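You operate a simulated robot arm through the tools that you are given. There is no shell and no other tool. Be economical: measure what you need, move in short steps, check, and stop when the job is done.

You run a simulated two-armed robot. Do the job below in one go: nothing can be reset, and whatever is moved stays where it is left.

## Task
Hold the slim blue case still and rub its sticky mark off.
Fine: the cotton reel on it goes to the small tin tray; use the black cloth and put it back; the case goes to the GIVE tray. Set down upright: cotton reel. What is to be rubbed or washed off counts as gone when no trace of it is left.

It is judged by the outcome, as a careful person would: the job done as asked, and still so three seconds after it is handed in. It fails if anything else is knocked over, pushed out of place, dropped, spilled or broken. Flat cloth is picked up by pressing the open fingertips on it (5 to 10 N) and closing them slowly along it; thin cloth reads only 2 to 8 mm in the jaws.

## Robot
Two 7-joint arms with two-finger parallel grippers on one trunk, on a base that drives. Base frame: it is fixed to the floor where the robot stands at the start and does not move with it; the origin is under the middle of the robot, x ahead of it, y to its left, z up. Lengths are in cm, angles in degrees, forces in N, time in s.
The left shoulder is at the start at [5, 16.5, 118], the right one opposite. With the tool pointing down near the work surface each hand reaches from about 24 to 70 cm from the robot's upright axis, wherever it stands, measured 20 degrees to its own side. Places, roughly: black GIVE tray [70, -10, 90]; black SELL tray [70, 20, 90]; inside of the black GIVE tray [70, -10, 90]; inside of the small tin tray [70, 0, 90]; slim blue case (13x6x3 cm) [50, 0, 90]. Payload 3.91 kg a hand.
The tool frame of a hand sits at the grasp point between the pads (the TCP): z along the fingers, y along the line on which they close. The tips reach 3 cm beyond it. Largest opening 11 cm; finger width 2, thickness 1; the body of the gripper, 4.8 by 11.2 cm, starts 5.5 cm behind the TCP.
Orientation is that of the tool frame in the base frame, as a unit quaternion [w, x, y, z]. With the fingers straight down and closing along the base's y, the tool's x points along the base's -x, its y along +y and its z along -z.

## Interface
- The arms move only by the tool jog_arm. It takes "left_deltas", "right_deltas" or both (then of equal length, played together; a hand with none holds still); each is text: rows parted by semicolons, each of 7 numbers parted by spaces: the shift along the tool's x, y, z in units of 200 mm (1.0 is 200 mm), then the turn, a rotation vector about the tool's x, y, z in units of 45 degrees (1.0 is 45 degrees), then the gripper command, from -1 (shut) to 1 (fully open), values between in proportion. In form: dx dy dz ax ay az jaw; .... A call has 1 to 20 rows; each row is the pose to reach, as a shift and turn from the pose commanded when the call began, along the tool's axes at that moment. A call with a number of a shift or a turn outside -1 to 1 is refused whole. Each row takes 0.2 s and may step no farther than 5 cm and 8.6 degrees from the row before; otherwise, or with a gripper value out of range, the whole call is refused. Where a pose cannot be reached the arm comes as near as it can. A force on the tool above 40 N (or 10 N above the force at the start of the call, whichever is more), or a blocked arm, ends the call early, and 0.2 s more pass. The fingers move at their own pace (about 4.5 cm/s each) and stop on an object; they squeeze with about 32 N. The grip force told is the motor's: it shows also when the fingers shut on nothing. Time passes only in rows, and 0.2 s behind the last, so rows that repeat a pose let the fingers close. It gives the time, the measured TCP pose, the force on the tool (base axes), the opening and the grip force at its end, in the units of the frame above (readings bear some noise), with the torque about the TCP (base axes, N m) and any sound that the robot's microphone picked up.
- Cameras (640 x 400 px; columns grow to the right, rows downward): "scene" is now at [11.53, 0.6, 134.5]; the picture's right is [0.08, -1.00, 0.00], its down [-0.60, -0.05, -0.80] and it looks along [0.80, 0.06, -0.60] (base axes); focal length 281 px, centre (320, 200). "left" rides on the left gripper at [7.2, -1.7, -10.3] in its tool frame; the picture's right is [0.23, 0.97, 0.00], its down [-0.76, 0.18, -0.62] and it looks along [-0.61, 0.14, 0.78] (tool axes); focal length 222 px, centre (320, 200). "right" rides on the right gripper at [7.2, 1.7, -10.3] in its tool frame; the picture's right is [-0.23, 0.97, 0.00], its down [-0.76, -0.18, -0.62] and it looks along [-0.61, -0.14, 0.78] (tool axes); focal length 222 px, centre (320, 200). There is no depth. A picture from a camera that has moved, and an enlarged one, comes with that camera's place and axes in the base frame and with its lens.
- get_image(camera): a new picture of that camera. No time passes.
- raise_lower(by): slides the trunk up (or, below 0, down) by that many cm; the arms and the scene camera ride with it, the base frame stays. It gives what a move gives, with no picture.
- base_move(legs): drives the robot by 1 to 6 legs, each [ahead, left, turn to the left] in cm, cm and degrees, along the robot's own axes; the way and the turn of a leg run together, so that a leg with both is an arc; at most 150 cm and 180 degrees a leg. The arms and the cameras ride along, it lands a little off, and it stops where it bumps. It gives what a move gives.
- turn_head(pan, tilt): turns the head with the scene camera to pan (to the left, within 80 degrees either way) and tilt (down, from -29 to 69), counted from straight ahead of the robot. It gives what a move gives.
- enlarge(camera, box): a new picture of the part [left, top, right, bottom] of that camera's present view, enlarged. No time passes.
- hand_in(): hands the job in; it is judged then, once.

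Go step by step. Nothing tells you exact positions but the pictures and the camera data: compare them with the known pose of the tool, close in by small moves and look again before you grip or let go. The budget is 120 turns and 92 pictures, counting those below and the enlarged ones. Unless the task says otherwise, let go and move clear before handing in, and close with one line.

The tools are called after "Call:" as name(argument=value, ...) on one line, values as JSON. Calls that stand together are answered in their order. jog_arm: Moves the arms, as the interface text tells. Its arguments: {"type":"object","properties":{"left_deltas":{"type":"string"},"right_deltas":{"type":"string"}},"required":[]} The other tools are called the same way: raise_lower (by) slides the trunk up or down; base_move (legs) drives the base; turn_head (pan, tilt) turns the head that bears the scene camera; get_image (camera) takes a picture; enlarge (camera, box) takes an enlarged picture of a part of a camera's view; hand_in () hands the job in.

At the start:

```text
t: 0.0
left_position: [49.73, 26.16, 115.3]
left_tool_rot: [-0.001, -0.001, 1.0, 0.0]
left_contact_force: [0.5, 0.4, 0.1]
left_ft_torque: [-0.01, 0.05, -0.01]
left_finger_gap: 11.01
left_finger_force: 0.0
right_position: [33.22, -11.95, 115.37]
right_tool_rot: [0.0, 0.0, 1.0, 0.0]
right_contact_force: [-0.1, -0.4, -0.2]
right_ft_torque: [-0.01, -0.02, 0.0]
right_finger_gap: 10.98
right_finger_force: 0.2
trunk travel left (down, up): [-40.0, 10.3]
robot x, y, heading: [0.06, -0.15, 0.1]
head pan, tilt: [4.4, 37.1]
```

scene: 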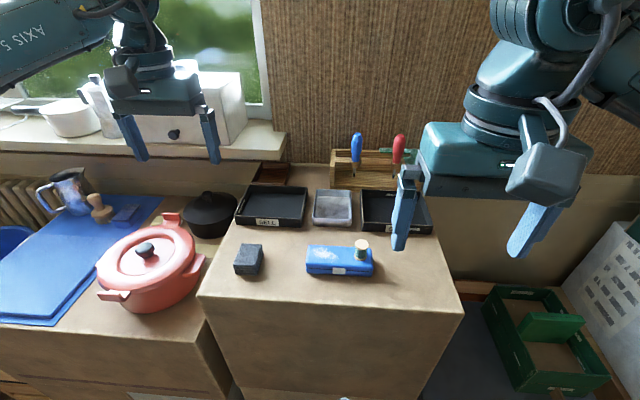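
right: 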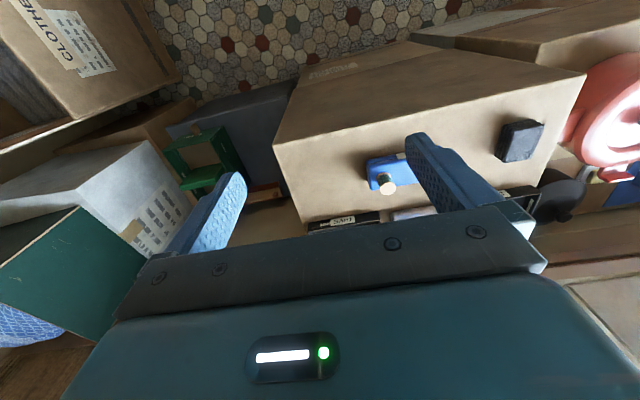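
left: 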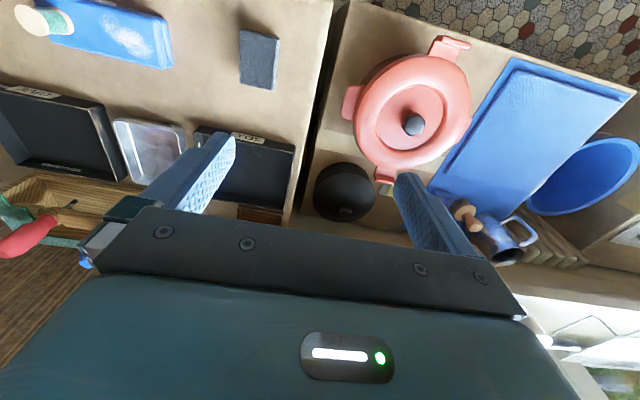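

I see the blue case with the reel on its right end, a dark item left of it (probably the folded cloth), and three trays behind. I'll look closer first.

Call:
enlarge(camera="scene", box=[220, 170, 460, 320])

Call:
enlarge(camera="left", box=[0, 0, 340, 212])

```text
2.67 times, centred on (340, 245) of scene
camera zoom: at [11.53, 0.6, 134.5], right [0.08, -1.0, 0.0], down [-0.6, -0.05, -0.8], along [0.8, 0.06, -0.6], focal length 749 px, centre (267, 80)
```

zoom: 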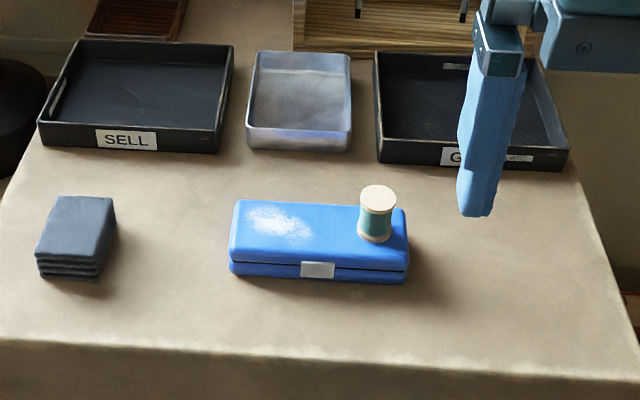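

```text
1.88 times, centred on (170, 106) of left
camera zoom: at [42.37, 24.45, 125.6], right [-0.23, 0.97, 0.0], down [0.76, 0.18, 0.62], along [0.61, 0.14, -0.78], focal length 418 px, centre (602, 377)
```

zoom: 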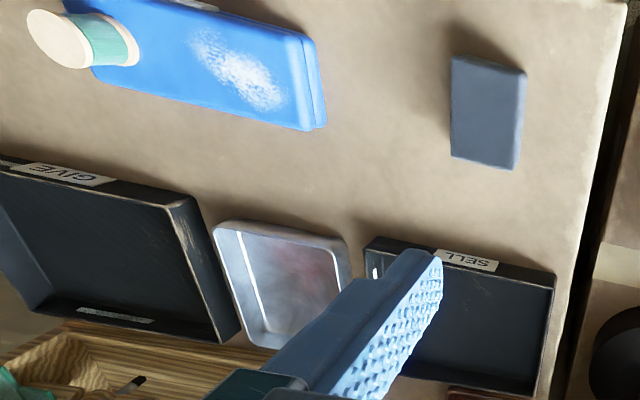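

The case is centred near (50,0) with the reel on it at about (49,-4), and the folded cloth is near (48.5,18). The trays lie at x≈61-72, which is far for the arms, so I'll drive ahead a little first.

Call:
base_move(legs=[[8, 0, 0]])

Call:
turn_head(pan=0, tilt=45)

Call:
get_image(camera="scene")

Call:
get_image(camera="right")

```text
t: 1.1
left_position: [57.72, 26.29, 115.12]
left_tool_rot: [0.001, 0.0, 1.0, 0.0]
left_contact_force: [-0.4, -0.5, 0.4]
left_ft_torque: [-0.02, 0.03, 0.0]
left_finger_gap: 10.97
left_finger_force: 0.0
right_position: [41.19, -12.02, 115.39]
right_tool_rot: [0.0, 0.0, 1.0, 0.001]
right_contact_force: [0.0, 0.3, -0.6]
right_ft_torque: [-0.01, 0.03, -0.02]
right_finger_gap: 10.99
right_finger_force: 0.2
trunk travel left (down, up): [-40.0, 10.3]
robot x, y, heading: [8.16, 0.2, -0.0]
head pan, tilt: [4.4, 37.1]
```

```text
t: 1.8
left_position: [57.52, 26.23, 115.21]
left_tool_rot: [0.0, -0.001, 1.0, 0.0]
left_contact_force: [-0.6, -0.9, 0.5]
left_ft_torque: [0.05, -0.01, -0.04]
left_finger_gap: 11.0
left_finger_force: 0.0
right_position: [41.09, -11.92, 115.42]
right_tool_rot: [0.0, 0.0, 1.0, 0.001]
right_contact_force: [0.7, 0.1, -0.1]
right_ft_torque: [0.0, -0.04, -0.02]
right_finger_gap: 11.01
right_finger_force: 0.0
trunk travel left (down, up): [-40.0, 10.3]
robot x, y, heading: [7.77, -0.18, -0.3]
head pan, tilt: [0.0, 45.0]
```

```text
86 pictures are left
camera scene: at [18.93, -0.05, 133.35], right [0.0, -1.0, 0.0], down [-0.71, 0.0, -0.71], along [0.71, 0.0, -0.71], focal length 281 px, centre (320, 200)
```

scene: 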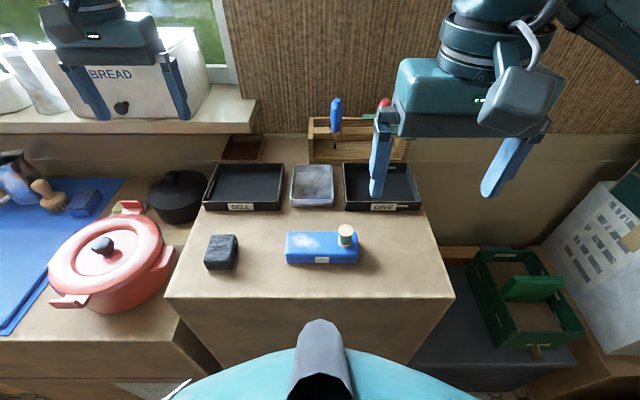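

```text
85 pictures are left
camera right: at [33.86, -10.25, 125.75], right [0.23, 0.97, 0.0], down [0.76, -0.18, 0.62], along [0.61, -0.14, -0.78], focal length 222 px, centre (320, 200)
```

right: 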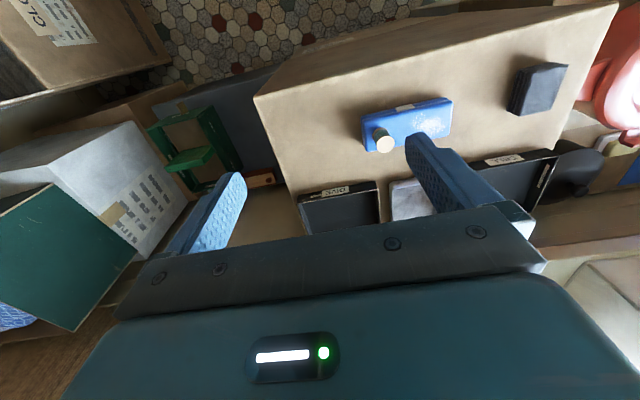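

Moved to about x=8. Next I take an enlarged view to pin down the reel, case and trays.

Call:
enlarge(camera="scene", box=[190, 130, 430, 280])

```text
2.67 times, centred on (310, 205) of scene
camera zoom: at [18.93, -0.05, 133.35], right [0.0, -1.0, 0.0], down [-0.71, 0.0, -0.71], along [0.71, 0.0, -0.71], focal length 749 px, centre (347, 187)
```

zoom: 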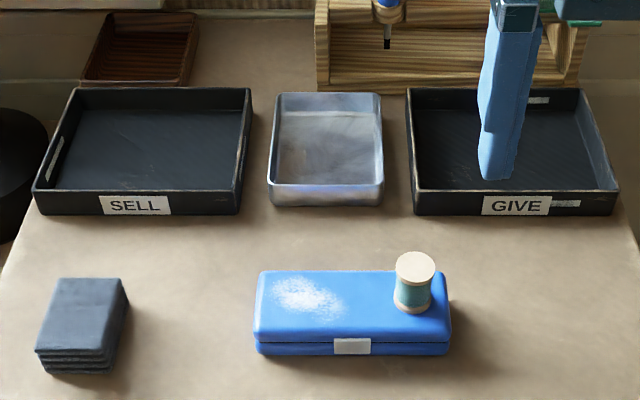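

Reel at about (48.5,-4.35), standing z 93–96.7 on the case. I bring the right hand above it with the jaws half open.

Call:
jog_arm(right_deltas="-0.08 0.08 0.15 0 0 0 0; -0.16 0.16 0.3 0 0 0 0; -0.24 0.24 0.45 0 0 0 0; -0.32 0.32 0.6 0 0 0 0; -0.37 0.378 0.72 0 0 0 0; -0.37 0.378 0.72 0 0 0 0")

Call:
get_image(camera="right")

Call:
get_image(camera="scene")

```text
t: 3.1
left_position: [57.45, 26.22, 115.13]
left_tool_rot: [0.0, 0.0, 1.0, -0.001]
left_contact_force: [-0.4, 1.0, 0.5]
left_ft_torque: [0.01, -0.03, 0.0]
left_finger_gap: 11.01
left_finger_force: 0.1
right_position: [48.43, -4.18, 100.99]
right_tool_rot: [0.0, 0.001, 1.0, 0.001]
right_contact_force: [0.0, 0.4, -0.3]
right_ft_torque: [-0.02, 0.0, 0.02]
right_finger_gap: 5.47
right_finger_force: 0.1
trunk travel left (down, up): [-40.0, 10.3]
robot x, y, heading: [7.87, -0.27, 0.1]
head pan, tilt: [0.0, 45.0]
```

```text
83 pictures are left
camera right: at [41.3, -2.42, 111.33], right [0.23, 0.97, 0.0], down [0.76, -0.18, 0.62], along [0.61, -0.14, -0.78], focal length 222 px, centre (320, 200)
```

right: 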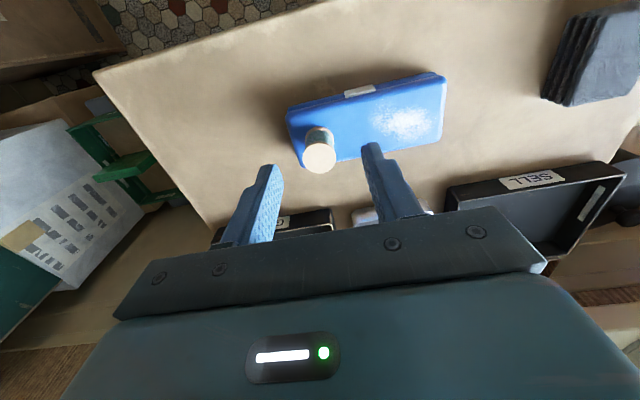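

```text
82 pictures are left
camera scene: at [18.93, -0.06, 133.35], right [0.0, -1.0, 0.0], down [-0.71, 0.0, -0.71], along [0.71, 0.0, -0.71], focal length 281 px, centre (320, 200)
```

scene: 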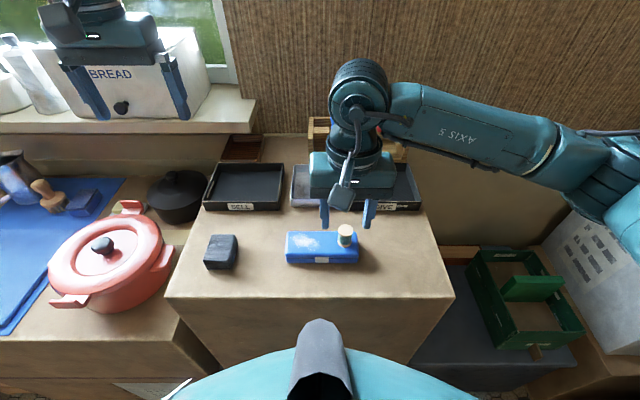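

Both cameras agree: the reel is at about (48.7,-4.2), right under the jaws. I go down and close.

Call:
jog_arm(right_deltas="-0.015 0 0.11 0 0 0 0; -0.015 0 0.22 0 0 0 0; -0.015 0 0.22 0 0 0 -0.3; -0.015 0 0.22 0 0 0 -0.6; -0.015 0 0.22 0 0 0 -0.8; -0.015 0 0.22 0 0 0 -0.9; -0.015 0 0.22 0 0 0 -0.9")

Call:
enlarge(camera="scene", box=[270, 180, 430, 280])

```text
t: 4.8
left_position: [57.57, 26.18, 115.28]
left_tool_rot: [0.0, -0.001, 1.0, 0.0]
left_contact_force: [-0.5, 0.1, 0.4]
left_ft_torque: [0.02, 0.02, 0.0]
left_finger_gap: 11.01
left_finger_force: 0.1
right_position: [48.87, -4.22, 96.7]
right_tool_rot: [0.0, 0.0, 1.0, 0.001]
right_contact_force: [-0.3, 0.1, 0.1]
right_ft_torque: [-0.02, 0.0, 0.01]
right_finger_gap: 2.26
right_finger_force: 32.0
trunk travel left (down, up): [-40.0, 10.3]
robot x, y, heading: [8.15, 0.19, -0.2]
head pan, tilt: [0.0, 45.0]
```

```text
4.00 times, centred on (350, 230) of scene
camera zoom: at [18.94, -0.05, 133.34], right [0.0, -1.0, 0.0], down [-0.71, 0.0, -0.71], along [0.71, 0.0, -0.71], focal length 1123 px, centre (200, 80)
```

zoom: 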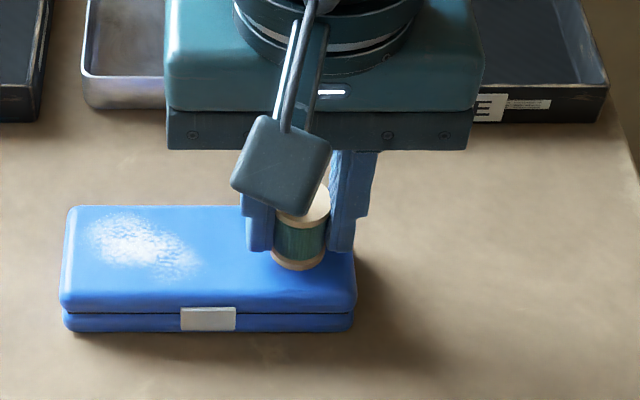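

The reel is gripped (gap 2.26, 32 N). I lift it 6 cm and carry it over the tin tray.

Call:
jog_arm(right_deltas="0 0 -0.15 0 0 0 -0.9; 0 0 -0.3 0 0 0 -0.9; -0.16 0.06 -0.3 0 0 0 -0.9; -0.35 0.13 -0.3 0 0 0 -0.9; -0.55 0.2 -0.3 0 0 0 -0.9; -0.7 0.26 -0.3 0 0 0 -0.9; -0.78 0.29 -0.3 0 0 0 -0.9; -0.78 0.29 -0.3 0 0 0 -0.9")

Call:
enlarge(camera="scene", box=[190, 130, 430, 280])

Call:
get_image(camera="right")

```text
t: 6.5
left_position: [57.63, 26.21, 115.32]
left_tool_rot: [0.0, -0.001, 1.0, 0.001]
left_contact_force: [-0.8, 0.1, 0.4]
left_ft_torque: [-0.01, -0.01, -0.03]
left_finger_gap: 11.02
left_finger_force: 0.1
right_position: [64.58, 1.33, 102.69]
right_tool_rot: [0.001, 0.0, 1.0, 0.001]
right_contact_force: [-0.5, -0.8, -0.7]
right_ft_torque: [-0.05, -0.01, 0.0]
right_finger_gap: 2.28
right_finger_force: 32.5
trunk travel left (down, up): [-40.0, 10.3]
robot x, y, heading: [7.92, -0.33, -0.2]
head pan, tilt: [0.0, 45.0]
```

```text
2.67 times, centred on (310, 205) of scene
camera zoom: at [18.94, -0.06, 133.34], right [0.0, -1.0, 0.0], down [-0.71, 0.0, -0.71], along [0.71, 0.0, -0.71], focal length 749 px, centre (347, 187)
```

zoom: 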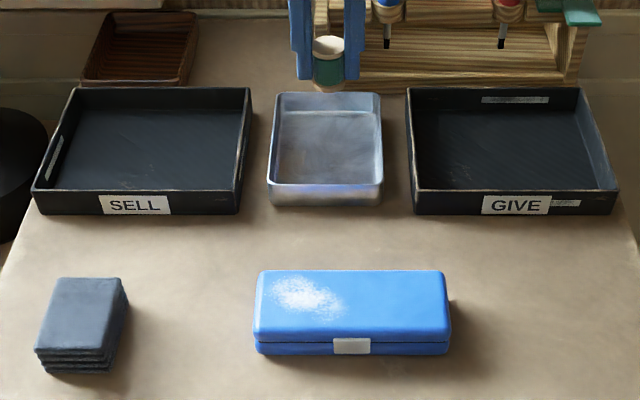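

```text
79 pictures are left
camera right: at [57.34, 3.11, 113.03], right [0.23, 0.97, 0.0], down [0.76, -0.18, 0.62], along [0.61, -0.14, -0.78], focal length 222 px, centre (320, 200)
```

right: 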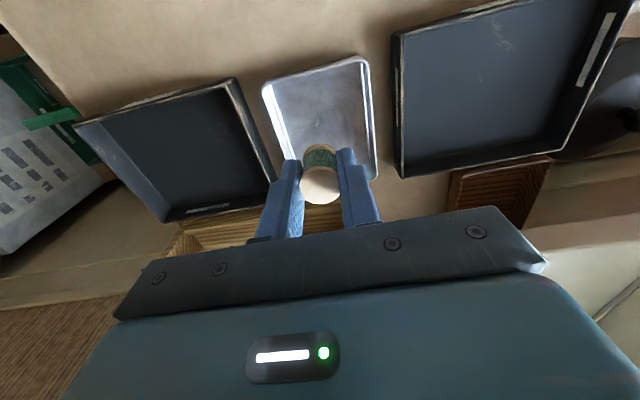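

The reel is over the front-middle of the tin tray. I lower it to just above the floor, then feel for contact.

Call:
jog_arm(right_deltas="-0.02 0.01 0.2 0 0 0 -0.9; -0.02 0.01 0.37 0 0 0 -0.9; -0.02 0.01 0.4 0 0 0 -0.9; -0.02 0.01 0.4 0 0 0 -0.9")

Call:
enlarge(camera="scene", box=[270, 130, 390, 205])

```text
t: 7.5
left_position: [57.46, 26.25, 115.25]
left_tool_rot: [0.001, 0.0, 1.0, -0.001]
left_contact_force: [0.9, -0.6, -0.4]
left_ft_torque: [-0.01, 0.01, -0.04]
left_finger_gap: 11.02
left_finger_force: 0.0
right_position: [64.75, 1.49, 94.75]
right_tool_rot: [0.001, -0.001, 1.0, 0.0]
right_contact_force: [-1.0, 0.4, -0.6]
right_ft_torque: [-0.02, 0.03, -0.01]
right_finger_gap: 2.3
right_finger_force: 31.9
trunk travel left (down, up): [-40.0, 10.3]
robot x, y, heading: [7.91, -0.01, 0.2]
head pan, tilt: [0.0, 45.0]
```

```text
5.33 times, centred on (330, 168) of scene
camera zoom: at [18.94, -0.05, 133.34], right [0.0, -1.0, 0.0], down [-0.71, 0.0, -0.71], along [0.71, 0.0, -0.71], focal length 1498 px, centre (267, 373)
```

zoom: 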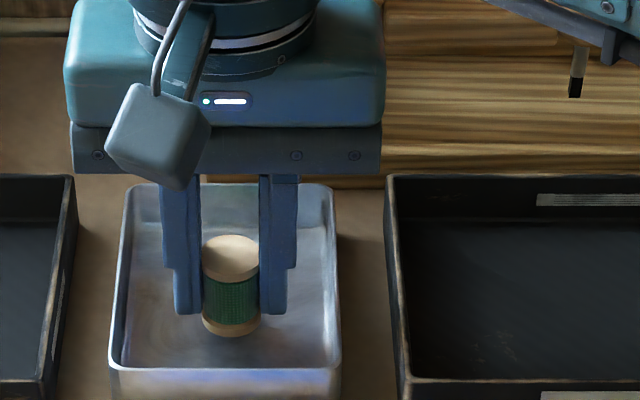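

Reel is upright in the tray and about half a centimetre above its floor. I lower in 1 mm steps to find contact.

Call:
jog_arm(right_deltas="0 0 0.01 0 0 0 -0.9; 0 0 0.015 0 0 0 -0.9; 0 0 0.02 0 0 0 -0.9; 0 0 0.02 0 0 0 -0.9")

```text
t: 8.6
left_position: [57.55, 26.29, 115.14]
left_tool_rot: [0.0, -0.001, 1.0, 0.0]
left_contact_force: [0.3, 0.1, -0.8]
left_ft_torque: [-0.04, -0.02, 0.03]
left_finger_gap: 11.01
left_finger_force: 0.1
right_position: [64.77, 1.55, 94.3]
right_tool_rot: [0.0, 0.0, 1.0, 0.001]
right_contact_force: [-0.6, -0.3, -0.6]
right_ft_torque: [0.02, 0.0, -0.01]
right_finger_gap: 2.29
right_finger_force: 32.4
trunk travel left (down, up): [-40.0, 10.3]
robot x, y, heading: [8.1, -0.03, 0.1]
head pan, tilt: [0.0, 45.0]
```

Call:
jog_arm(right_deltas="0 0 0.005 0 0 0 -0.9; 0 0 0.01 0 0 0 -0.9; 0 0 0.015 0 0 0 -0.9; 0 0 0.015 0 0 0 -0.9")

```text
t: 9.6
left_position: [57.47, 26.23, 115.26]
left_tool_rot: [0.0, -0.001, 1.0, 0.0]
left_contact_force: [0.0, 0.9, -0.4]
left_ft_torque: [-0.03, 0.03, 0.02]
left_finger_gap: 10.97
left_finger_force: 0.0
right_position: [64.78, 1.65, 94.05]
right_tool_rot: [0.001, 0.001, 1.0, 0.0]
right_contact_force: [0.4, -1.5, 5.6]
right_ft_torque: [-0.05, 0.0, -0.02]
right_finger_gap: 2.26
right_finger_force: 31.8
trunk travel left (down, up): [-40.0, 10.3]
robot x, y, heading: [8.16, 0.01, 0.2]
head pan, tilt: [0.0, 45.0]
```

Contact (5.6 N): the reel stands on the tray floor. I open gently and rise.

Call:
jog_arm(right_deltas="0 0 0 0 0 0 -0.4; 0 0 0 0 0 0 -0.2; 0 0 0 0 0 0 -0.2; 0 0 -0.1 0 0 0 -0.2; 0 0 -0.3 0 0 0 -0.2; 0 0 -0.5 0 0 0 -0.2; 0 0 -0.6 0 0 0 0; 0 0 -0.6 0 0 0 0")

Call:
enlarge(camera="scene", box=[190, 130, 430, 280])

Call:
get_image(camera="left")

```text
t: 11.3
left_position: [57.52, 26.16, 115.2]
left_tool_rot: [0.0, -0.001, 1.0, 0.0]
left_contact_force: [0.3, -0.5, 0.1]
left_ft_torque: [-0.01, -0.04, 0.03]
left_finger_gap: 11.0
left_finger_force: 0.0
right_position: [64.81, 1.64, 106.09]
right_tool_rot: [0.0, -0.001, 1.0, 0.001]
right_contact_force: [0.0, -0.2, 0.3]
right_ft_torque: [-0.01, -0.02, 0.04]
right_finger_gap: 5.5
right_finger_force: 0.2
trunk travel left (down, up): [-40.0, 10.3]
robot x, y, heading: [7.88, 0.1, -0.1]
head pan, tilt: [0.0, 45.0]
```

```text
2.67 times, centred on (310, 205) of scene
camera zoom: at [18.95, -0.05, 133.34], right [0.0, -1.0, 0.0], down [-0.71, 0.0, -0.71], along [0.71, 0.0, -0.71], focal length 749 px, centre (347, 187)
```

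zoom: 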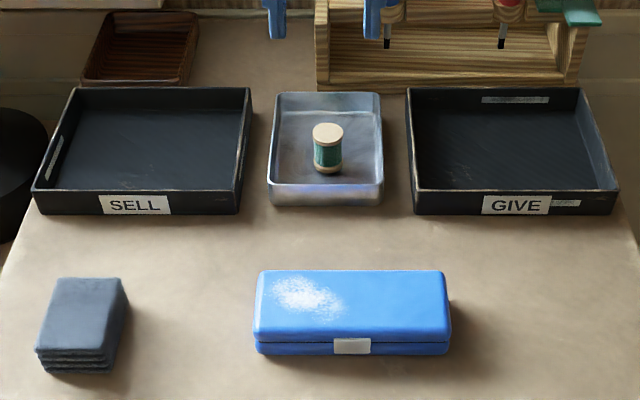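

```text
76 pictures are left
camera left: at [50.29, 24.48, 125.61], right [-0.23, 0.97, 0.0], down [0.76, 0.18, 0.62], along [0.61, 0.14, -0.78], focal length 222 px, centre (320, 200)
```

left: 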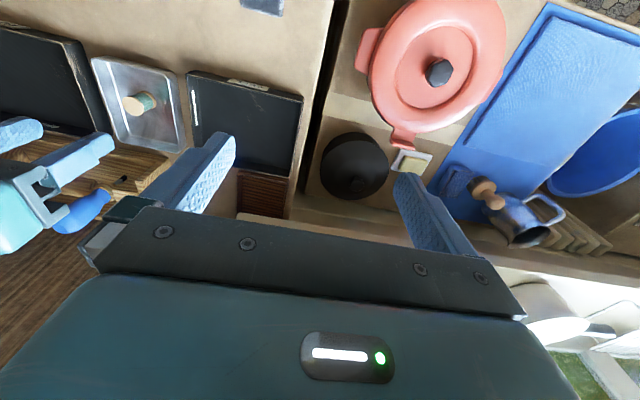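

The reel stands upright in the tin. The mark covers about x 47.5–51, y 0–5.5; I pull the right hand back to the case's right end and begin turning it a quarter turn so the jaws close across the case.

Call:
jog_arm(right_deltas="0.15 -0.11 0 0 0 0 0.3; 0.3 -0.22 0 0 0 0 0.6; 0.45 -0.34 0 0 0 -0.17 0.7; 0.6 -0.45 0 0 0 -0.34 0.7; 0.7 -0.52 0 0 0 -0.5 0.7; 0.775 -0.58 0 0 0 -0.67 0.7; 0.775 -0.58 0 0 0 -0.83 0.7; 0.775 -0.58 0 0 0 -1 0.7; 0.775 -0.58 0 0 0 -1 0.7")

```text
t: 13.3
left_position: [57.57, 26.12, 115.19]
left_tool_rot: [0.0, -0.001, 1.0, 0.0]
left_contact_force: [0.7, 0.0, 0.3]
left_ft_torque: [0.02, 0.01, 0.01]
left_finger_gap: 11.0
left_finger_force: 0.1
right_position: [49.16, -10.16, 105.91]
right_tool_rot: [0.001, -0.383, 0.924, 0.001]
right_contact_force: [0.2, -0.2, 0.2]
right_ft_torque: [-0.02, 0.03, 0.0]
right_finger_gap: 9.35
right_finger_force: 0.0
trunk travel left (down, up): [-40.0, 10.3]
robot x, y, heading: [8.06, 0.36, -0.1]
head pan, tilt: [0.0, 45.0]
```

The turn works as expected. I finish it, then tilt the hand outward 30°.

Call:
jog_arm(right_deltas="0 0 0 0 0 -0.17 0.7; 0 0 0 0 0 -0.34 0.7; 0 0 0 0 0 -0.5 0.7; 0 0 0 0 0 -0.67 0.7; 0 0 0 0 0 -0.83 0.7; 0 0 0 0 0 -1 0.7; 0 0 0 0 0 -1 0.7")

Call:
jog_arm(right_deltas="0 0 0 0 -0.17 0 0.7; 0 0 0 0 -0.34 0 0.7; 0 0 0 0 -0.5 0 0.7; 0 0 0 0 -0.667 0 0.7; 0 0 0 0 -0.667 0 0.7")

Call:
get_image(camera="scene")

Call:
get_image(camera="right")

```text
t: 14.9
left_position: [57.5, 26.29, 115.11]
left_tool_rot: [0.0, 0.0, 1.0, -0.002]
left_contact_force: [0.1, 0.5, 0.4]
left_ft_torque: [-0.01, -0.03, 0.01]
left_finger_gap: 11.0
left_finger_force: 0.0
right_position: [40.47, -8.98, 102.83]
right_tool_rot: [0.023, -0.677, 0.735, -0.009]
right_contact_force: [-0.6, 0.5, 0.0]
right_ft_torque: [-0.03, -0.04, -0.03]
right_finger_gap: 9.34
right_finger_force: 0.0
right hand out of reach, approached as far as the arm can: row 4, 5, 6, 7
trunk travel left (down, up): [-40.0, 10.3]
robot x, y, heading: [7.71, 0.16, -0.0]
head pan, tilt: [0.0, 45.0]
```

```text
t: 16.1
left_position: [57.6, 26.32, 115.18]
left_tool_rot: [0.0, 0.0, 1.0, -0.001]
left_contact_force: [-0.6, 0.6, 0.6]
left_ft_torque: [0.0, -0.01, -0.02]
left_finger_gap: 11.03
left_finger_force: 0.0
right_position: [37.55, -7.65, 102.06]
right_tool_rot: [0.179, -0.655, 0.723, 0.126]
right_contact_force: [-0.2, 0.5, 0.4]
right_ft_torque: [0.05, -0.02, 0.01]
right_finger_gap: 9.37
right_finger_force: 0.0
right hand out of reach, approached as far as the arm can: row 1, 2, 3, 4, 5
trunk travel left (down, up): [-40.0, 10.3]
robot x, y, heading: [8.16, -0.04, -0.3]
head pan, tilt: [0.0, 45.0]
```

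```text
75 pictures are left
camera scene: at [19.04, 0.01, 133.33], right [0.0, -1.0, 0.0], down [-0.71, 0.0, -0.71], along [0.71, 0.0, -0.71], focal length 281 px, centre (320, 200)
```

scene: 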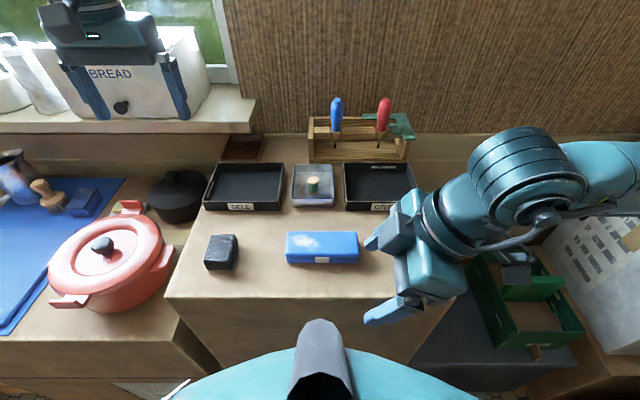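

```text
74 pictures are left
camera right: at [34.5, -18.24, 108.22], right [-0.95, 0.31, 0.05], down [0.18, 0.41, 0.9], along [0.26, 0.86, -0.44], focal length 222 px, centre (320, 200)
```

right: 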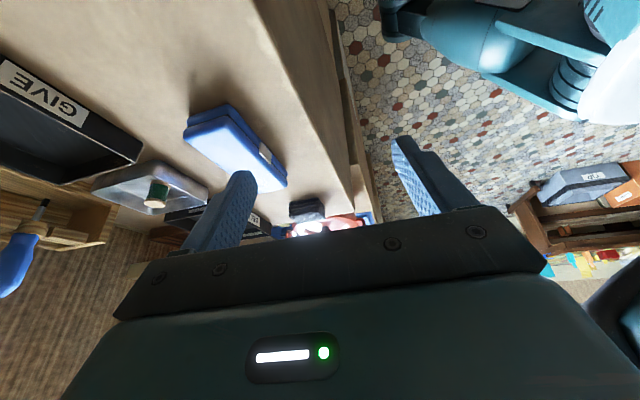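

The right wrist hits its limit at about 70° of turn relative to the robot. I'll turn the base 30° left about its own axis, so the needed hand orientation falls inside its range.

Call:
base_move(legs=[[0, 0, 30]])

Call:
turn_head(pan=-30, tilt=45)

Call:
get_image(camera="scene")

```text
t: 18.0
left_position: [38.23, 47.15, 115.17]
left_tool_rot: [0.0, -0.255, 0.967, 0.0]
left_contact_force: [-0.3, -1.8, -0.5]
left_ft_torque: [0.02, -0.04, 0.0]
left_finger_gap: 11.0
left_finger_force: 0.0
right_position: [37.69, 7.86, 102.05]
right_tool_rot: [-0.141, 0.817, -0.534, -0.166]
right_contact_force: [-0.5, -0.3, 0.1]
right_ft_torque: [-0.02, 0.01, 0.01]
right_finger_gap: 9.34
right_finger_force: 0.2
trunk travel left (down, up): [-40.0, 10.3]
robot x, y, heading: [7.9, 0.19, 29.3]
head pan, tilt: [0.0, 45.0]
```

```text
t: 18.9
left_position: [38.27, 47.25, 115.19]
left_tool_rot: [0.0, -0.256, 0.967, 0.0]
left_contact_force: [0.1, -0.3, 0.1]
left_ft_torque: [0.0, 0.02, 0.0]
left_finger_gap: 10.99
left_finger_force: 0.0
right_position: [37.46, 7.86, 102.1]
right_tool_rot: [-0.14, 0.817, -0.533, -0.167]
right_contact_force: [0.3, -0.5, -0.9]
right_ft_torque: [0.01, 0.01, 0.0]
right_finger_gap: 9.36
right_finger_force: 0.1
trunk travel left (down, up): [-40.0, 10.3]
robot x, y, heading: [8.16, -0.09, 29.4]
head pan, tilt: [-30.0, 45.0]
```

```text
73 pictures are left
camera scene: at [18.56, 1.32, 133.34], right [-0.01, -1.0, 0.0], down [-0.71, 0.01, -0.71], along [0.71, -0.01, -0.71], focal length 281 px, centre (320, 200)
```

scene: 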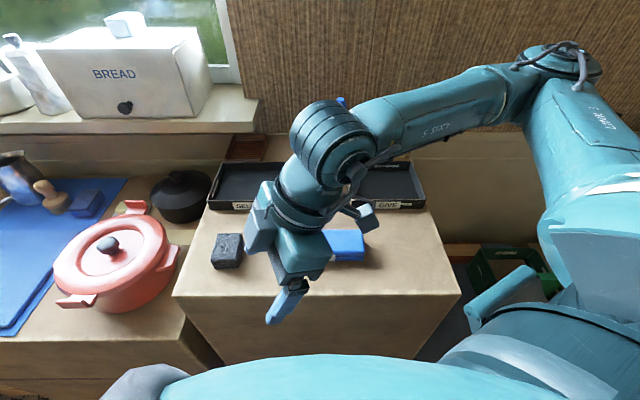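

Scene is undisturbed. I test with a null move what the arm takes as its commanded pose before orienting it.

Call:
jog_arm(right_deltas="0 0 0 0 0 0 0.7")

```text
t: 19.4
left_position: [38.25, 47.08, 115.19]
left_tool_rot: [0.0, -0.255, 0.967, 0.001]
left_contact_force: [-1.0, 0.1, -0.8]
left_ft_torque: [0.0, 0.0, 0.04]
left_finger_gap: 11.01
left_finger_force: 0.0
right_position: [37.54, 7.81, 102.09]
right_tool_rot: [-0.14, 0.817, -0.534, -0.167]
right_contact_force: [0.0, 0.8, 0.1]
right_ft_torque: [-0.04, -0.04, -0.01]
right_finger_gap: 9.36
right_finger_force: 0.0
trunk travel left (down, up): [-40.0, 10.3]
robot x, y, heading: [7.74, -0.09, 29.6]
head pan, tilt: [-30.0, 45.0]
```

The commanded pose follows the measured one. Now I reorient to the quarter turn with a 30° outward tilt and move right of the case at z≈106.

Call:
jog_arm(right_deltas="0.15 -0.027 -0.105 0.03 -0.016 0.08 0.7; 0.3 -0.054 -0.21 0.06 -0.032 0.16 0.7; 0.45 -0.08 -0.317 0.09 -0.048 0.24 0.7; 0.6 -0.107 -0.422 0.12 -0.064 0.32 0.7; 0.75 -0.134 -0.527 0.15 -0.08 0.4 0.7; 0.903 -0.161 -0.633 0.181 -0.096 0.485 0.7; 0.903 -0.161 -0.633 0.181 -0.096 0.485 0.7")

Call:
get_image(camera="scene")

Call:
get_image(camera="right")

```text
t: 21.1
left_position: [38.27, 47.3, 115.16]
left_tool_rot: [0.0, -0.255, 0.967, -0.001]
left_contact_force: [0.7, 0.0, 0.4]
left_ft_torque: [-0.01, -0.02, 0.02]
left_finger_gap: 10.99
left_finger_force: 0.1
right_position: [42.34, -4.44, 107.01]
right_tool_rot: [-0.099, 0.718, -0.665, -0.179]
right_contact_force: [-0.1, 0.3, 0.5]
right_ft_torque: [-0.01, -0.01, 0.01]
right_finger_gap: 9.34
right_finger_force: 0.2
right hand out of reach, approached as far as the arm can: row 1, 2, 3, 4, 5, 6, 7
trunk travel left (down, up): [-40.0, 10.3]
robot x, y, heading: [7.93, 0.01, 29.2]
head pan, tilt: [-30.0, 45.0]
stopped in row 7 (right hand): the arm was blocked; the commanded pose is now the measured one
```

```text
72 pictures are left
camera scene: at [18.57, 1.39, 133.34], right [-0.01, -1.0, 0.0], down [-0.71, 0.01, -0.71], along [0.71, -0.01, -0.71], focal length 281 px, centre (320, 200)
```

scene: 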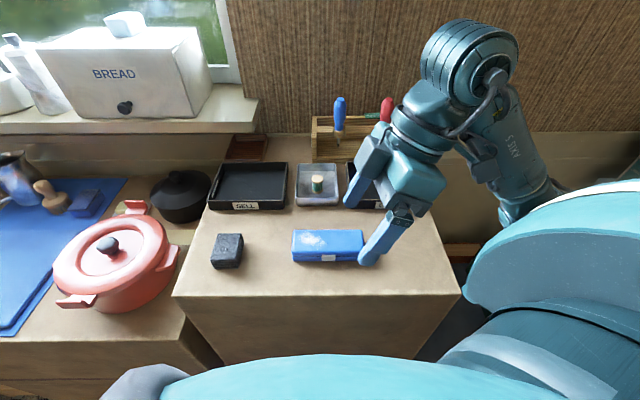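

```text
71 pictures are left
camera right: at [42.38, -15.21, 113.86], right [-0.98, 0.12, 0.18], down [0.22, 0.48, 0.85], along [0.01, 0.87, -0.5], focal length 222 px, centre (320, 200)
```

right: 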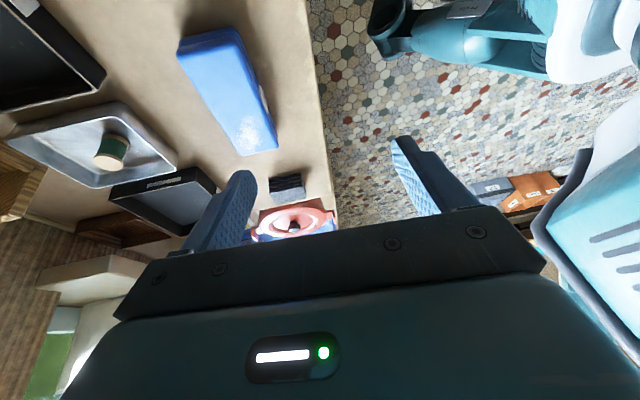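

The 30° tilt made the arm block. I use only a 15° tilt, which should be within reach.

Call:
jog_arm(right_deltas="0 0 0 0.078 0.085 0.038 0.7; 0 0 0 0.156 0.171 0.076 0.7; 0.1 -0.1 -0.033 0.156 0.171 0.076 0.7; 0.2 -0.2 -0.067 0.156 0.171 0.076 0.7; 0.294 -0.3 -0.1 0.156 0.171 0.076 0.7; 0.294 -0.3 -0.1 0.156 0.171 0.076 0.7")

```text
t: 22.6
left_position: [38.18, 47.25, 115.26]
left_tool_rot: [0.0, -0.255, 0.967, -0.001]
left_contact_force: [-0.4, 0.8, 0.6]
left_ft_torque: [-0.02, -0.02, 0.02]
left_finger_gap: 11.01
left_finger_force: 0.1
right_position: [44.51, -6.51, 106.53]
right_tool_rot: [0.093, -0.701, 0.701, 0.091]
right_contact_force: [0.5, 0.6, -0.3]
right_ft_torque: [0.03, -0.01, 0.04]
right_finger_gap: 9.37
right_finger_force: 0.1
right hand out of reach, approached as far as the arm can: row 1, 2, 4, 5, 6
trunk travel left (down, up): [-40.0, 10.3]
robot x, y, heading: [7.92, -0.07, 29.6]
head pan, tilt: [-30.0, 45.0]
```

Orientation is reached, but the position is limited by the wrist relative to the arm's direction; standing further right and facing left would solve this. I look at what is on the right before driving there.

Call:
turn_head(pan=-80, tilt=45)

Call:
get_image(camera="scene")

```text
t: 23.7
left_position: [38.25, 47.21, 115.24]
left_tool_rot: [0.0, -0.255, 0.967, 0.0]
left_contact_force: [-0.4, 0.3, -0.4]
left_ft_torque: [-0.03, -0.01, 0.01]
left_finger_gap: 10.98
left_finger_force: 0.1
right_position: [44.47, -6.54, 106.67]
right_tool_rot: [-0.093, 0.701, -0.701, -0.091]
right_contact_force: [0.7, -0.1, -0.5]
right_ft_torque: [0.0, -0.01, -0.01]
right_finger_gap: 9.37
right_finger_force: 0.1
trunk travel left (down, up): [-40.0, 10.3]
robot x, y, heading: [7.93, -0.3, 29.4]
head pan, tilt: [-80.0, 45.0]
```

```text
70 pictures are left
camera scene: at [15.61, -4.89, 133.34], right [-0.77, -0.64, 0.0], down [-0.45, 0.55, -0.71], along [0.45, -0.55, -0.71], focal length 281 px, centre (320, 200)
```

scene: 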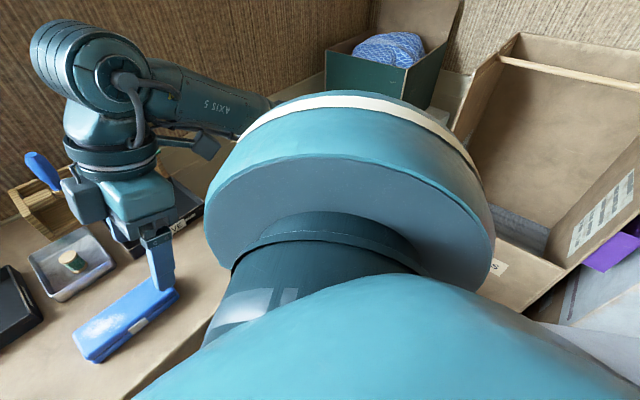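

The floor to the right in front of the table looked clear in the first wrist picture, and the arm is well above the table. I drive about 28 cm to the right and turn a bit further left.

Call:
base_move(legs=[[-13.7, -24.4, 0], [0, 0, 6]])

Call:
turn_head(pan=-10, tilt=45)

Call:
get_image(camera="scene")

```text
t: 27.0
left_position: [33.28, 22.33, 115.23]
left_tool_rot: [0.0, -0.306, 0.952, -0.001]
left_contact_force: [-0.4, 0.3, -0.2]
left_ft_torque: [0.01, 0.0, -0.01]
left_finger_gap: 11.0
left_finger_force: 0.1
right_position: [45.17, -30.43, 106.62]
right_tool_rot: [-0.088, 0.737, -0.663, -0.096]
right_contact_force: [0.1, 0.2, -0.2]
right_ft_torque: [0.0, 0.02, 0.01]
right_finger_gap: 9.36
right_finger_force: 0.0
trunk travel left (down, up): [-40.0, 10.3]
robot x, y, heading: [7.78, -28.0, 35.8]
head pan, tilt: [-80.0, 45.0]
```

```text
t: 28.4
left_position: [33.27, 22.17, 115.25]
left_tool_rot: [0.0, -0.307, 0.952, 0.0]
left_contact_force: [-0.6, -0.5, -0.3]
left_ft_torque: [-0.02, 0.01, 0.05]
left_finger_gap: 10.99
left_finger_force: 0.2
right_position: [45.23, -30.6, 106.65]
right_tool_rot: [-0.088, 0.737, -0.663, -0.096]
right_contact_force: [0.5, -0.3, -0.3]
right_ft_torque: [0.02, -0.01, -0.01]
right_finger_gap: 9.34
right_finger_force: 0.0
trunk travel left (down, up): [-40.0, 10.3]
robot x, y, heading: [8.01, -27.78, 35.5]
head pan, tilt: [-10.0, 45.0]
```

```text
69 pictures are left
camera scene: at [17.81, -22.85, 133.34], right [0.43, -0.9, 0.0], down [-0.64, -0.31, -0.71], along [0.64, 0.31, -0.71], focal length 281 px, centre (320, 200)
```

scene: 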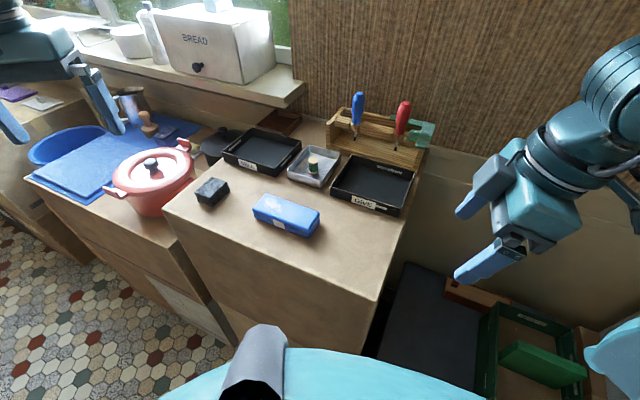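

All is in place and clear. I bring the right hand towards the case's right end with a 25° outward tilt.

Call:
jog_arm(right_deltas="-0.177 -0.056 0.074 0.01 -0.044 0.025 0.7; -0.354 -0.112 0.148 0.018 -0.09 0.05 0.7; -0.531 -0.168 0.222 0.026 -0.133 0.076 0.7; -0.708 -0.224 0.296 0.035 -0.178 0.1 0.7; -0.885 -0.28 0.37 0.043 -0.222 0.127 0.7; -0.885 -0.28 0.37 0.043 -0.222 0.127 0.7")

Call:
get_image(camera="scene")

Call:
get_image(camera="right")

```text
t: 29.8
left_position: [33.34, 22.22, 115.25]
left_tool_rot: [0.0, -0.306, 0.952, 0.0]
left_contact_force: [0.5, 0.4, 0.0]
left_ft_torque: [-0.03, 0.0, 0.0]
left_finger_gap: 10.99
left_finger_force: 0.2
right_position: [48.76, -10.97, 104.18]
right_tool_rot: [-0.153, 0.691, -0.689, -0.154]
right_contact_force: [0.5, -0.5, 0.3]
right_ft_torque: [-0.01, 0.01, 0.04]
right_finger_gap: 9.36
right_finger_force: 0.1
trunk travel left (down, up): [-40.0, 10.3]
robot x, y, heading: [8.13, -28.17, 35.9]
head pan, tilt: [-10.0, 45.0]
```

```text
68 pictures are left
camera scene: at [17.8, -22.88, 133.35], right [0.43, -0.9, 0.0], down [-0.64, -0.31, -0.71], along [0.64, 0.31, -0.71], focal length 281 px, centre (320, 200)
```

scene: 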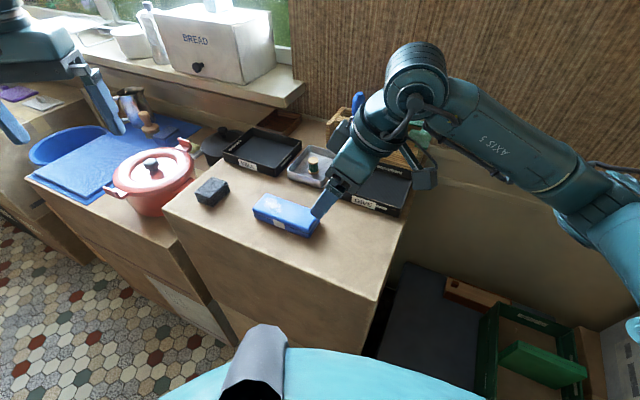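

```text
67 pictures are left
camera right: at [47.12, -21.81, 110.56], right [-0.97, 0.2, 0.1], down [0.18, 0.43, 0.89], along [0.14, 0.88, -0.45], focal length 222 px, centre (320, 200)
```

right: 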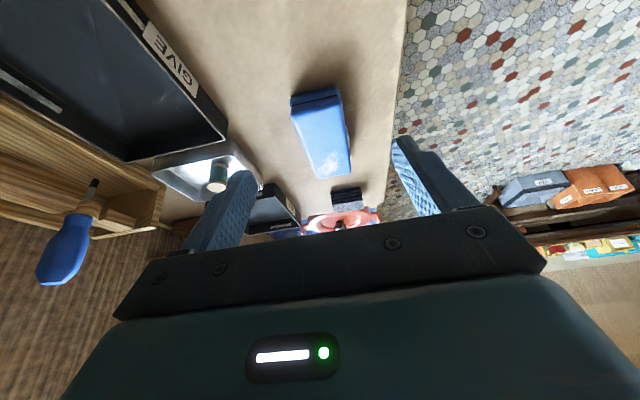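

The hand now straddles the case line cleanly. I descend to z≈97 and check.

Call:
jog_arm(right_deltas="-0.037 -0.005 0.216 0 0 0 0.7; -0.074 -0.01 0.432 0 0 0 0.7; -0.074 -0.01 0.432 0 0 0 0.7")

Call:
enlarge(camera="scene", box=[230, 140, 390, 240])

Call:
get_image(camera="right")

```text
t: 30.6
left_position: [33.21, 22.11, 115.18]
left_tool_rot: [0.0, -0.306, 0.952, -0.001]
left_contact_force: [1.0, 0.6, 0.4]
left_ft_torque: [-0.02, 0.01, 0.04]
left_finger_gap: 11.03
left_finger_force: 0.1
right_position: [48.95, -5.93, 96.71]
right_tool_rot: [-0.152, 0.691, -0.689, -0.154]
right_contact_force: [0.3, -0.6, 0.0]
right_ft_torque: [0.0, 0.03, 0.0]
right_finger_gap: 9.34
right_finger_force: 0.0
trunk travel left (down, up): [-40.0, 10.3]
robot x, y, heading: [8.16, -27.98, 35.7]
head pan, tilt: [-10.0, 45.0]
```

```text
4.00 times, centred on (310, 190) of scene
camera zoom: at [17.8, -22.86, 133.35], right [0.43, -0.9, 0.0], down [-0.64, -0.31, -0.71], along [0.64, 0.31, -0.71], focal length 1123 px, centre (360, 240)
```

zoom: 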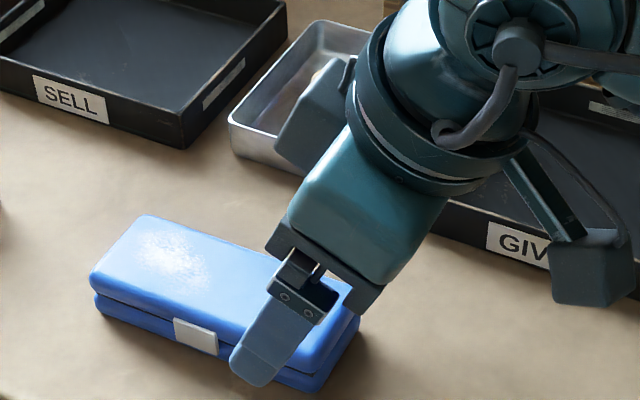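

```text
65 pictures are left
camera right: at [47.44, -16.92, 103.09], right [-0.97, 0.2, 0.1], down [0.18, 0.43, 0.89], along [0.14, 0.88, -0.45], focal length 222 px, centre (320, 200)
```

right: 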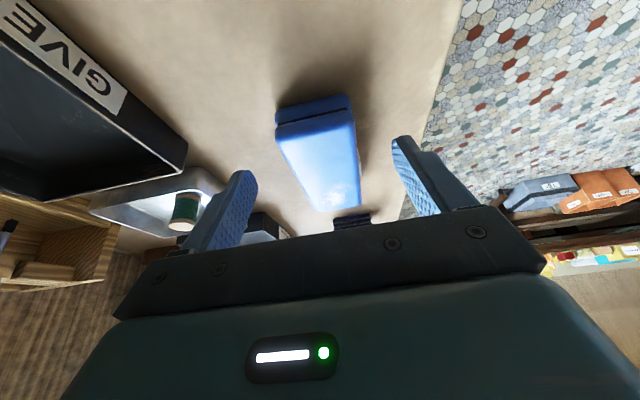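

The jaws are centred on the case. I go down to z≈93.7 and close slowly across it.

Call:
jog_arm(right_deltas="0.032 0 0.068 0 0 0 0.7; 0.0635 0 0.136 0 0 0 0.7; 0.0635 0 0.136 0 0 0 0.4; 0.0635 0 0.136 0 0 0 0.2; 0.0635 0 0.136 0 0 0 0.1; 0.0635 0 0.136 0 0 0 0; 0.0635 0 0.136 0 0 0 -0.1; 0.0635 0 0.136 0 0 0 -0.1")

Call:
enlarge(camera="scene", box=[180, 140, 372, 260])

```text
t: 32.4
left_position: [33.29, 22.15, 115.23]
left_tool_rot: [0.0, -0.307, 0.952, 0.0]
left_contact_force: [0.1, -0.9, -0.4]
left_ft_torque: [-0.02, 0.03, -0.01]
left_finger_gap: 10.99
left_finger_force: 0.0
right_position: [48.78, -6.03, 93.81]
right_tool_rot: [-0.153, 0.691, -0.69, -0.153]
right_contact_force: [0.7, 0.1, 0.0]
right_ft_torque: [-0.01, -0.06, 0.0]
right_finger_gap: 5.35
right_finger_force: 31.7
trunk travel left (down, up): [-40.0, 10.3]
robot x, y, heading: [8.58, -28.13, 35.9]
head pan, tilt: [-10.0, 45.0]
```

```text
3.33 times, centred on (276, 200) of scene
camera zoom: at [17.81, -22.84, 133.34], right [0.43, -0.9, 0.0], down [-0.64, -0.31, -0.71], along [0.64, 0.31, -0.71], focal length 936 px, centre (467, 200)
```

zoom: 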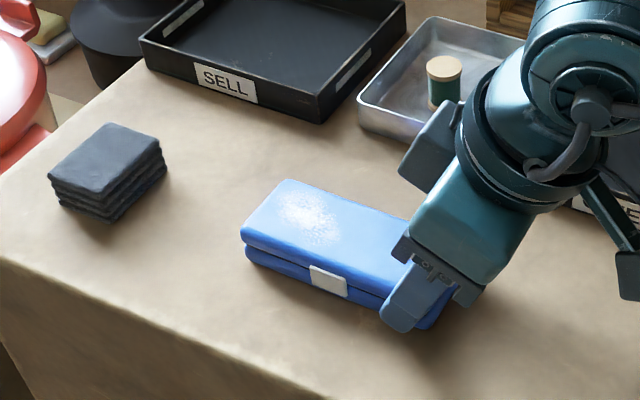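

The case is held (gap 5.35, 32 N) without shifting. Now the left hand goes above the folded cloth at about (48.5,18), aligned with it.

Call:
jog_arm(left_deltas="-0.099 -0.123 0.142 0 0 0.158 0.45; -0.198 -0.246 0.284 0 0 0.316 0.45; -0.297 -0.368 0.426 0 0 0.474 0.45; -0.396 -0.491 0.568 0 0 0.633 0.45; -0.495 -0.614 0.71 0 0 0.791 0.45; -0.495 -0.614 0.71 0 0 0.791 0.45")

Call:
get_image(camera="left")

Call:
enlarge(camera="scene", box=[180, 140, 372, 260])

```text
t: 33.8
left_position: [46.99, 18.36, 102.39]
left_tool_rot: [0.0, -0.032, 1.0, 0.0]
left_contact_force: [0.2, 0.3, 0.1]
left_ft_torque: [0.01, -0.02, -0.01]
left_finger_gap: 7.98
left_finger_force: 0.1
left hand out of reach, approached as far as the arm can: row 5, 6
right_position: [48.88, -6.02, 93.79]
right_tool_rot: [-0.153, 0.691, -0.69, -0.154]
right_contact_force: [0.5, 0.3, 0.2]
right_ft_torque: [-0.05, 0.0, 0.02]
right_finger_gap: 5.32
right_finger_force: 32.2
trunk travel left (down, up): [-40.0, 10.3]
robot x, y, heading: [8.22, -28.17, 35.7]
head pan, tilt: [-10.0, 45.0]
```

```text
63 pictures are left
camera left: at [39.77, 16.16, 112.87], right [-0.29, 0.96, 0.0], down [0.75, 0.23, 0.62], along [0.6, 0.18, -0.78], focal length 222 px, centre (320, 200)
```

left: 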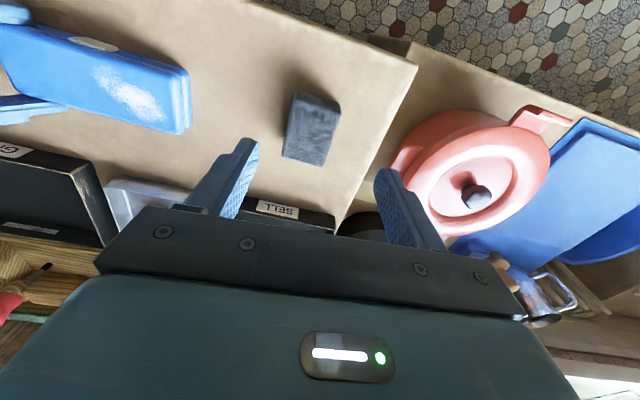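

```text
3.33 times, centred on (276, 200) of scene
camera zoom: at [17.82, -22.85, 133.34], right [0.43, -0.9, 0.0], down [-0.64, -0.31, -0.71], along [0.64, 0.31, -0.71], focal length 936 px, centre (467, 200)
```

zoom: 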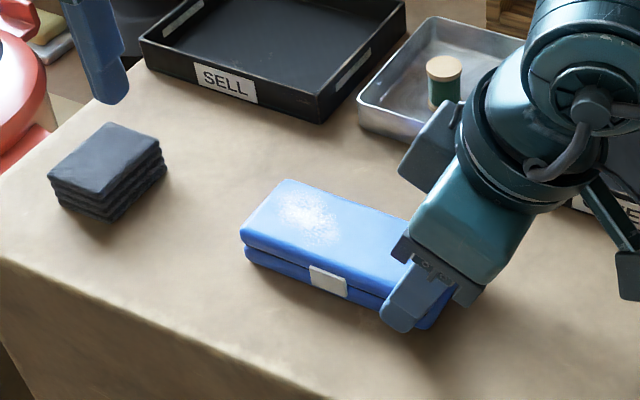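

The left hand is within 1.5 cm and 4° of target, at its turning limit. From its camera the cloth centre is at (48.0,17.55), so I move there at this yaw and lower to z≈98.

Call:
jog_arm(left_deltas="-0.024 -0.022 0.11 0 0 0 0.45; -0.047 -0.043 0.22 0 0 0 0.45; -0.047 -0.043 0.22 0 0 0 0.45")

Call:
get_image(camera="left")

Call:
enlarge(camera="scene", box=[180, 140, 372, 260])

```text
t: 34.6
left_position: [47.85, 17.46, 97.91]
left_tool_rot: [-0.001, -0.033, 0.999, 0.0]
left_contact_force: [0.6, 0.0, 0.0]
left_ft_torque: [0.0, -0.03, 0.02]
left_finger_gap: 7.98
left_finger_force: 0.0
right_position: [48.79, -6.11, 93.86]
right_tool_rot: [-0.152, 0.691, -0.689, -0.154]
right_contact_force: [-0.5, -0.2, -0.1]
right_ft_torque: [-0.03, 0.01, 0.02]
right_finger_gap: 5.33
right_finger_force: 32.0
trunk travel left (down, up): [-40.0, 10.3]
robot x, y, heading: [8.52, -28.27, 35.5]
head pan, tilt: [-10.0, 45.0]
```

```text
61 pictures are left
camera left: at [40.69, 15.35, 108.37], right [-0.29, 0.96, 0.0], down [0.75, 0.23, 0.62], along [0.6, 0.18, -0.78], focal length 222 px, centre (320, 200)
```

left: 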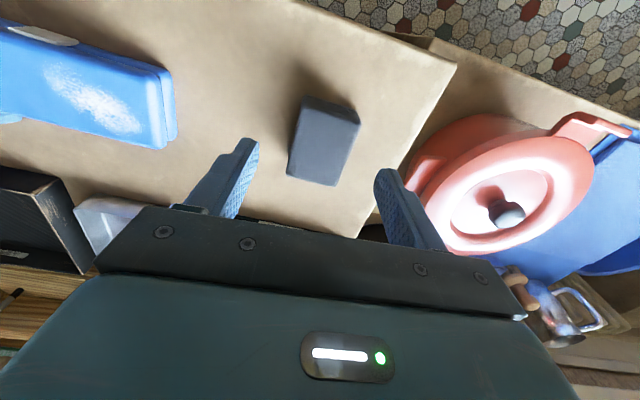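

```text
3.33 times, centred on (276, 200) of scene
camera zoom: at [17.81, -22.84, 133.34], right [0.43, -0.9, 0.0], down [-0.64, -0.31, -0.71], along [0.64, 0.31, -0.71], focal length 936 px, centre (467, 200)
```

zoom: 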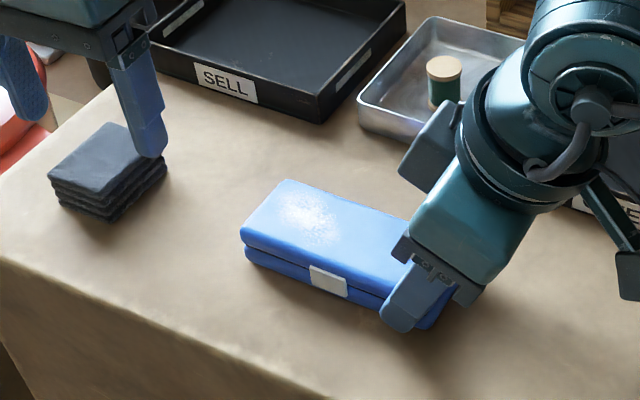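

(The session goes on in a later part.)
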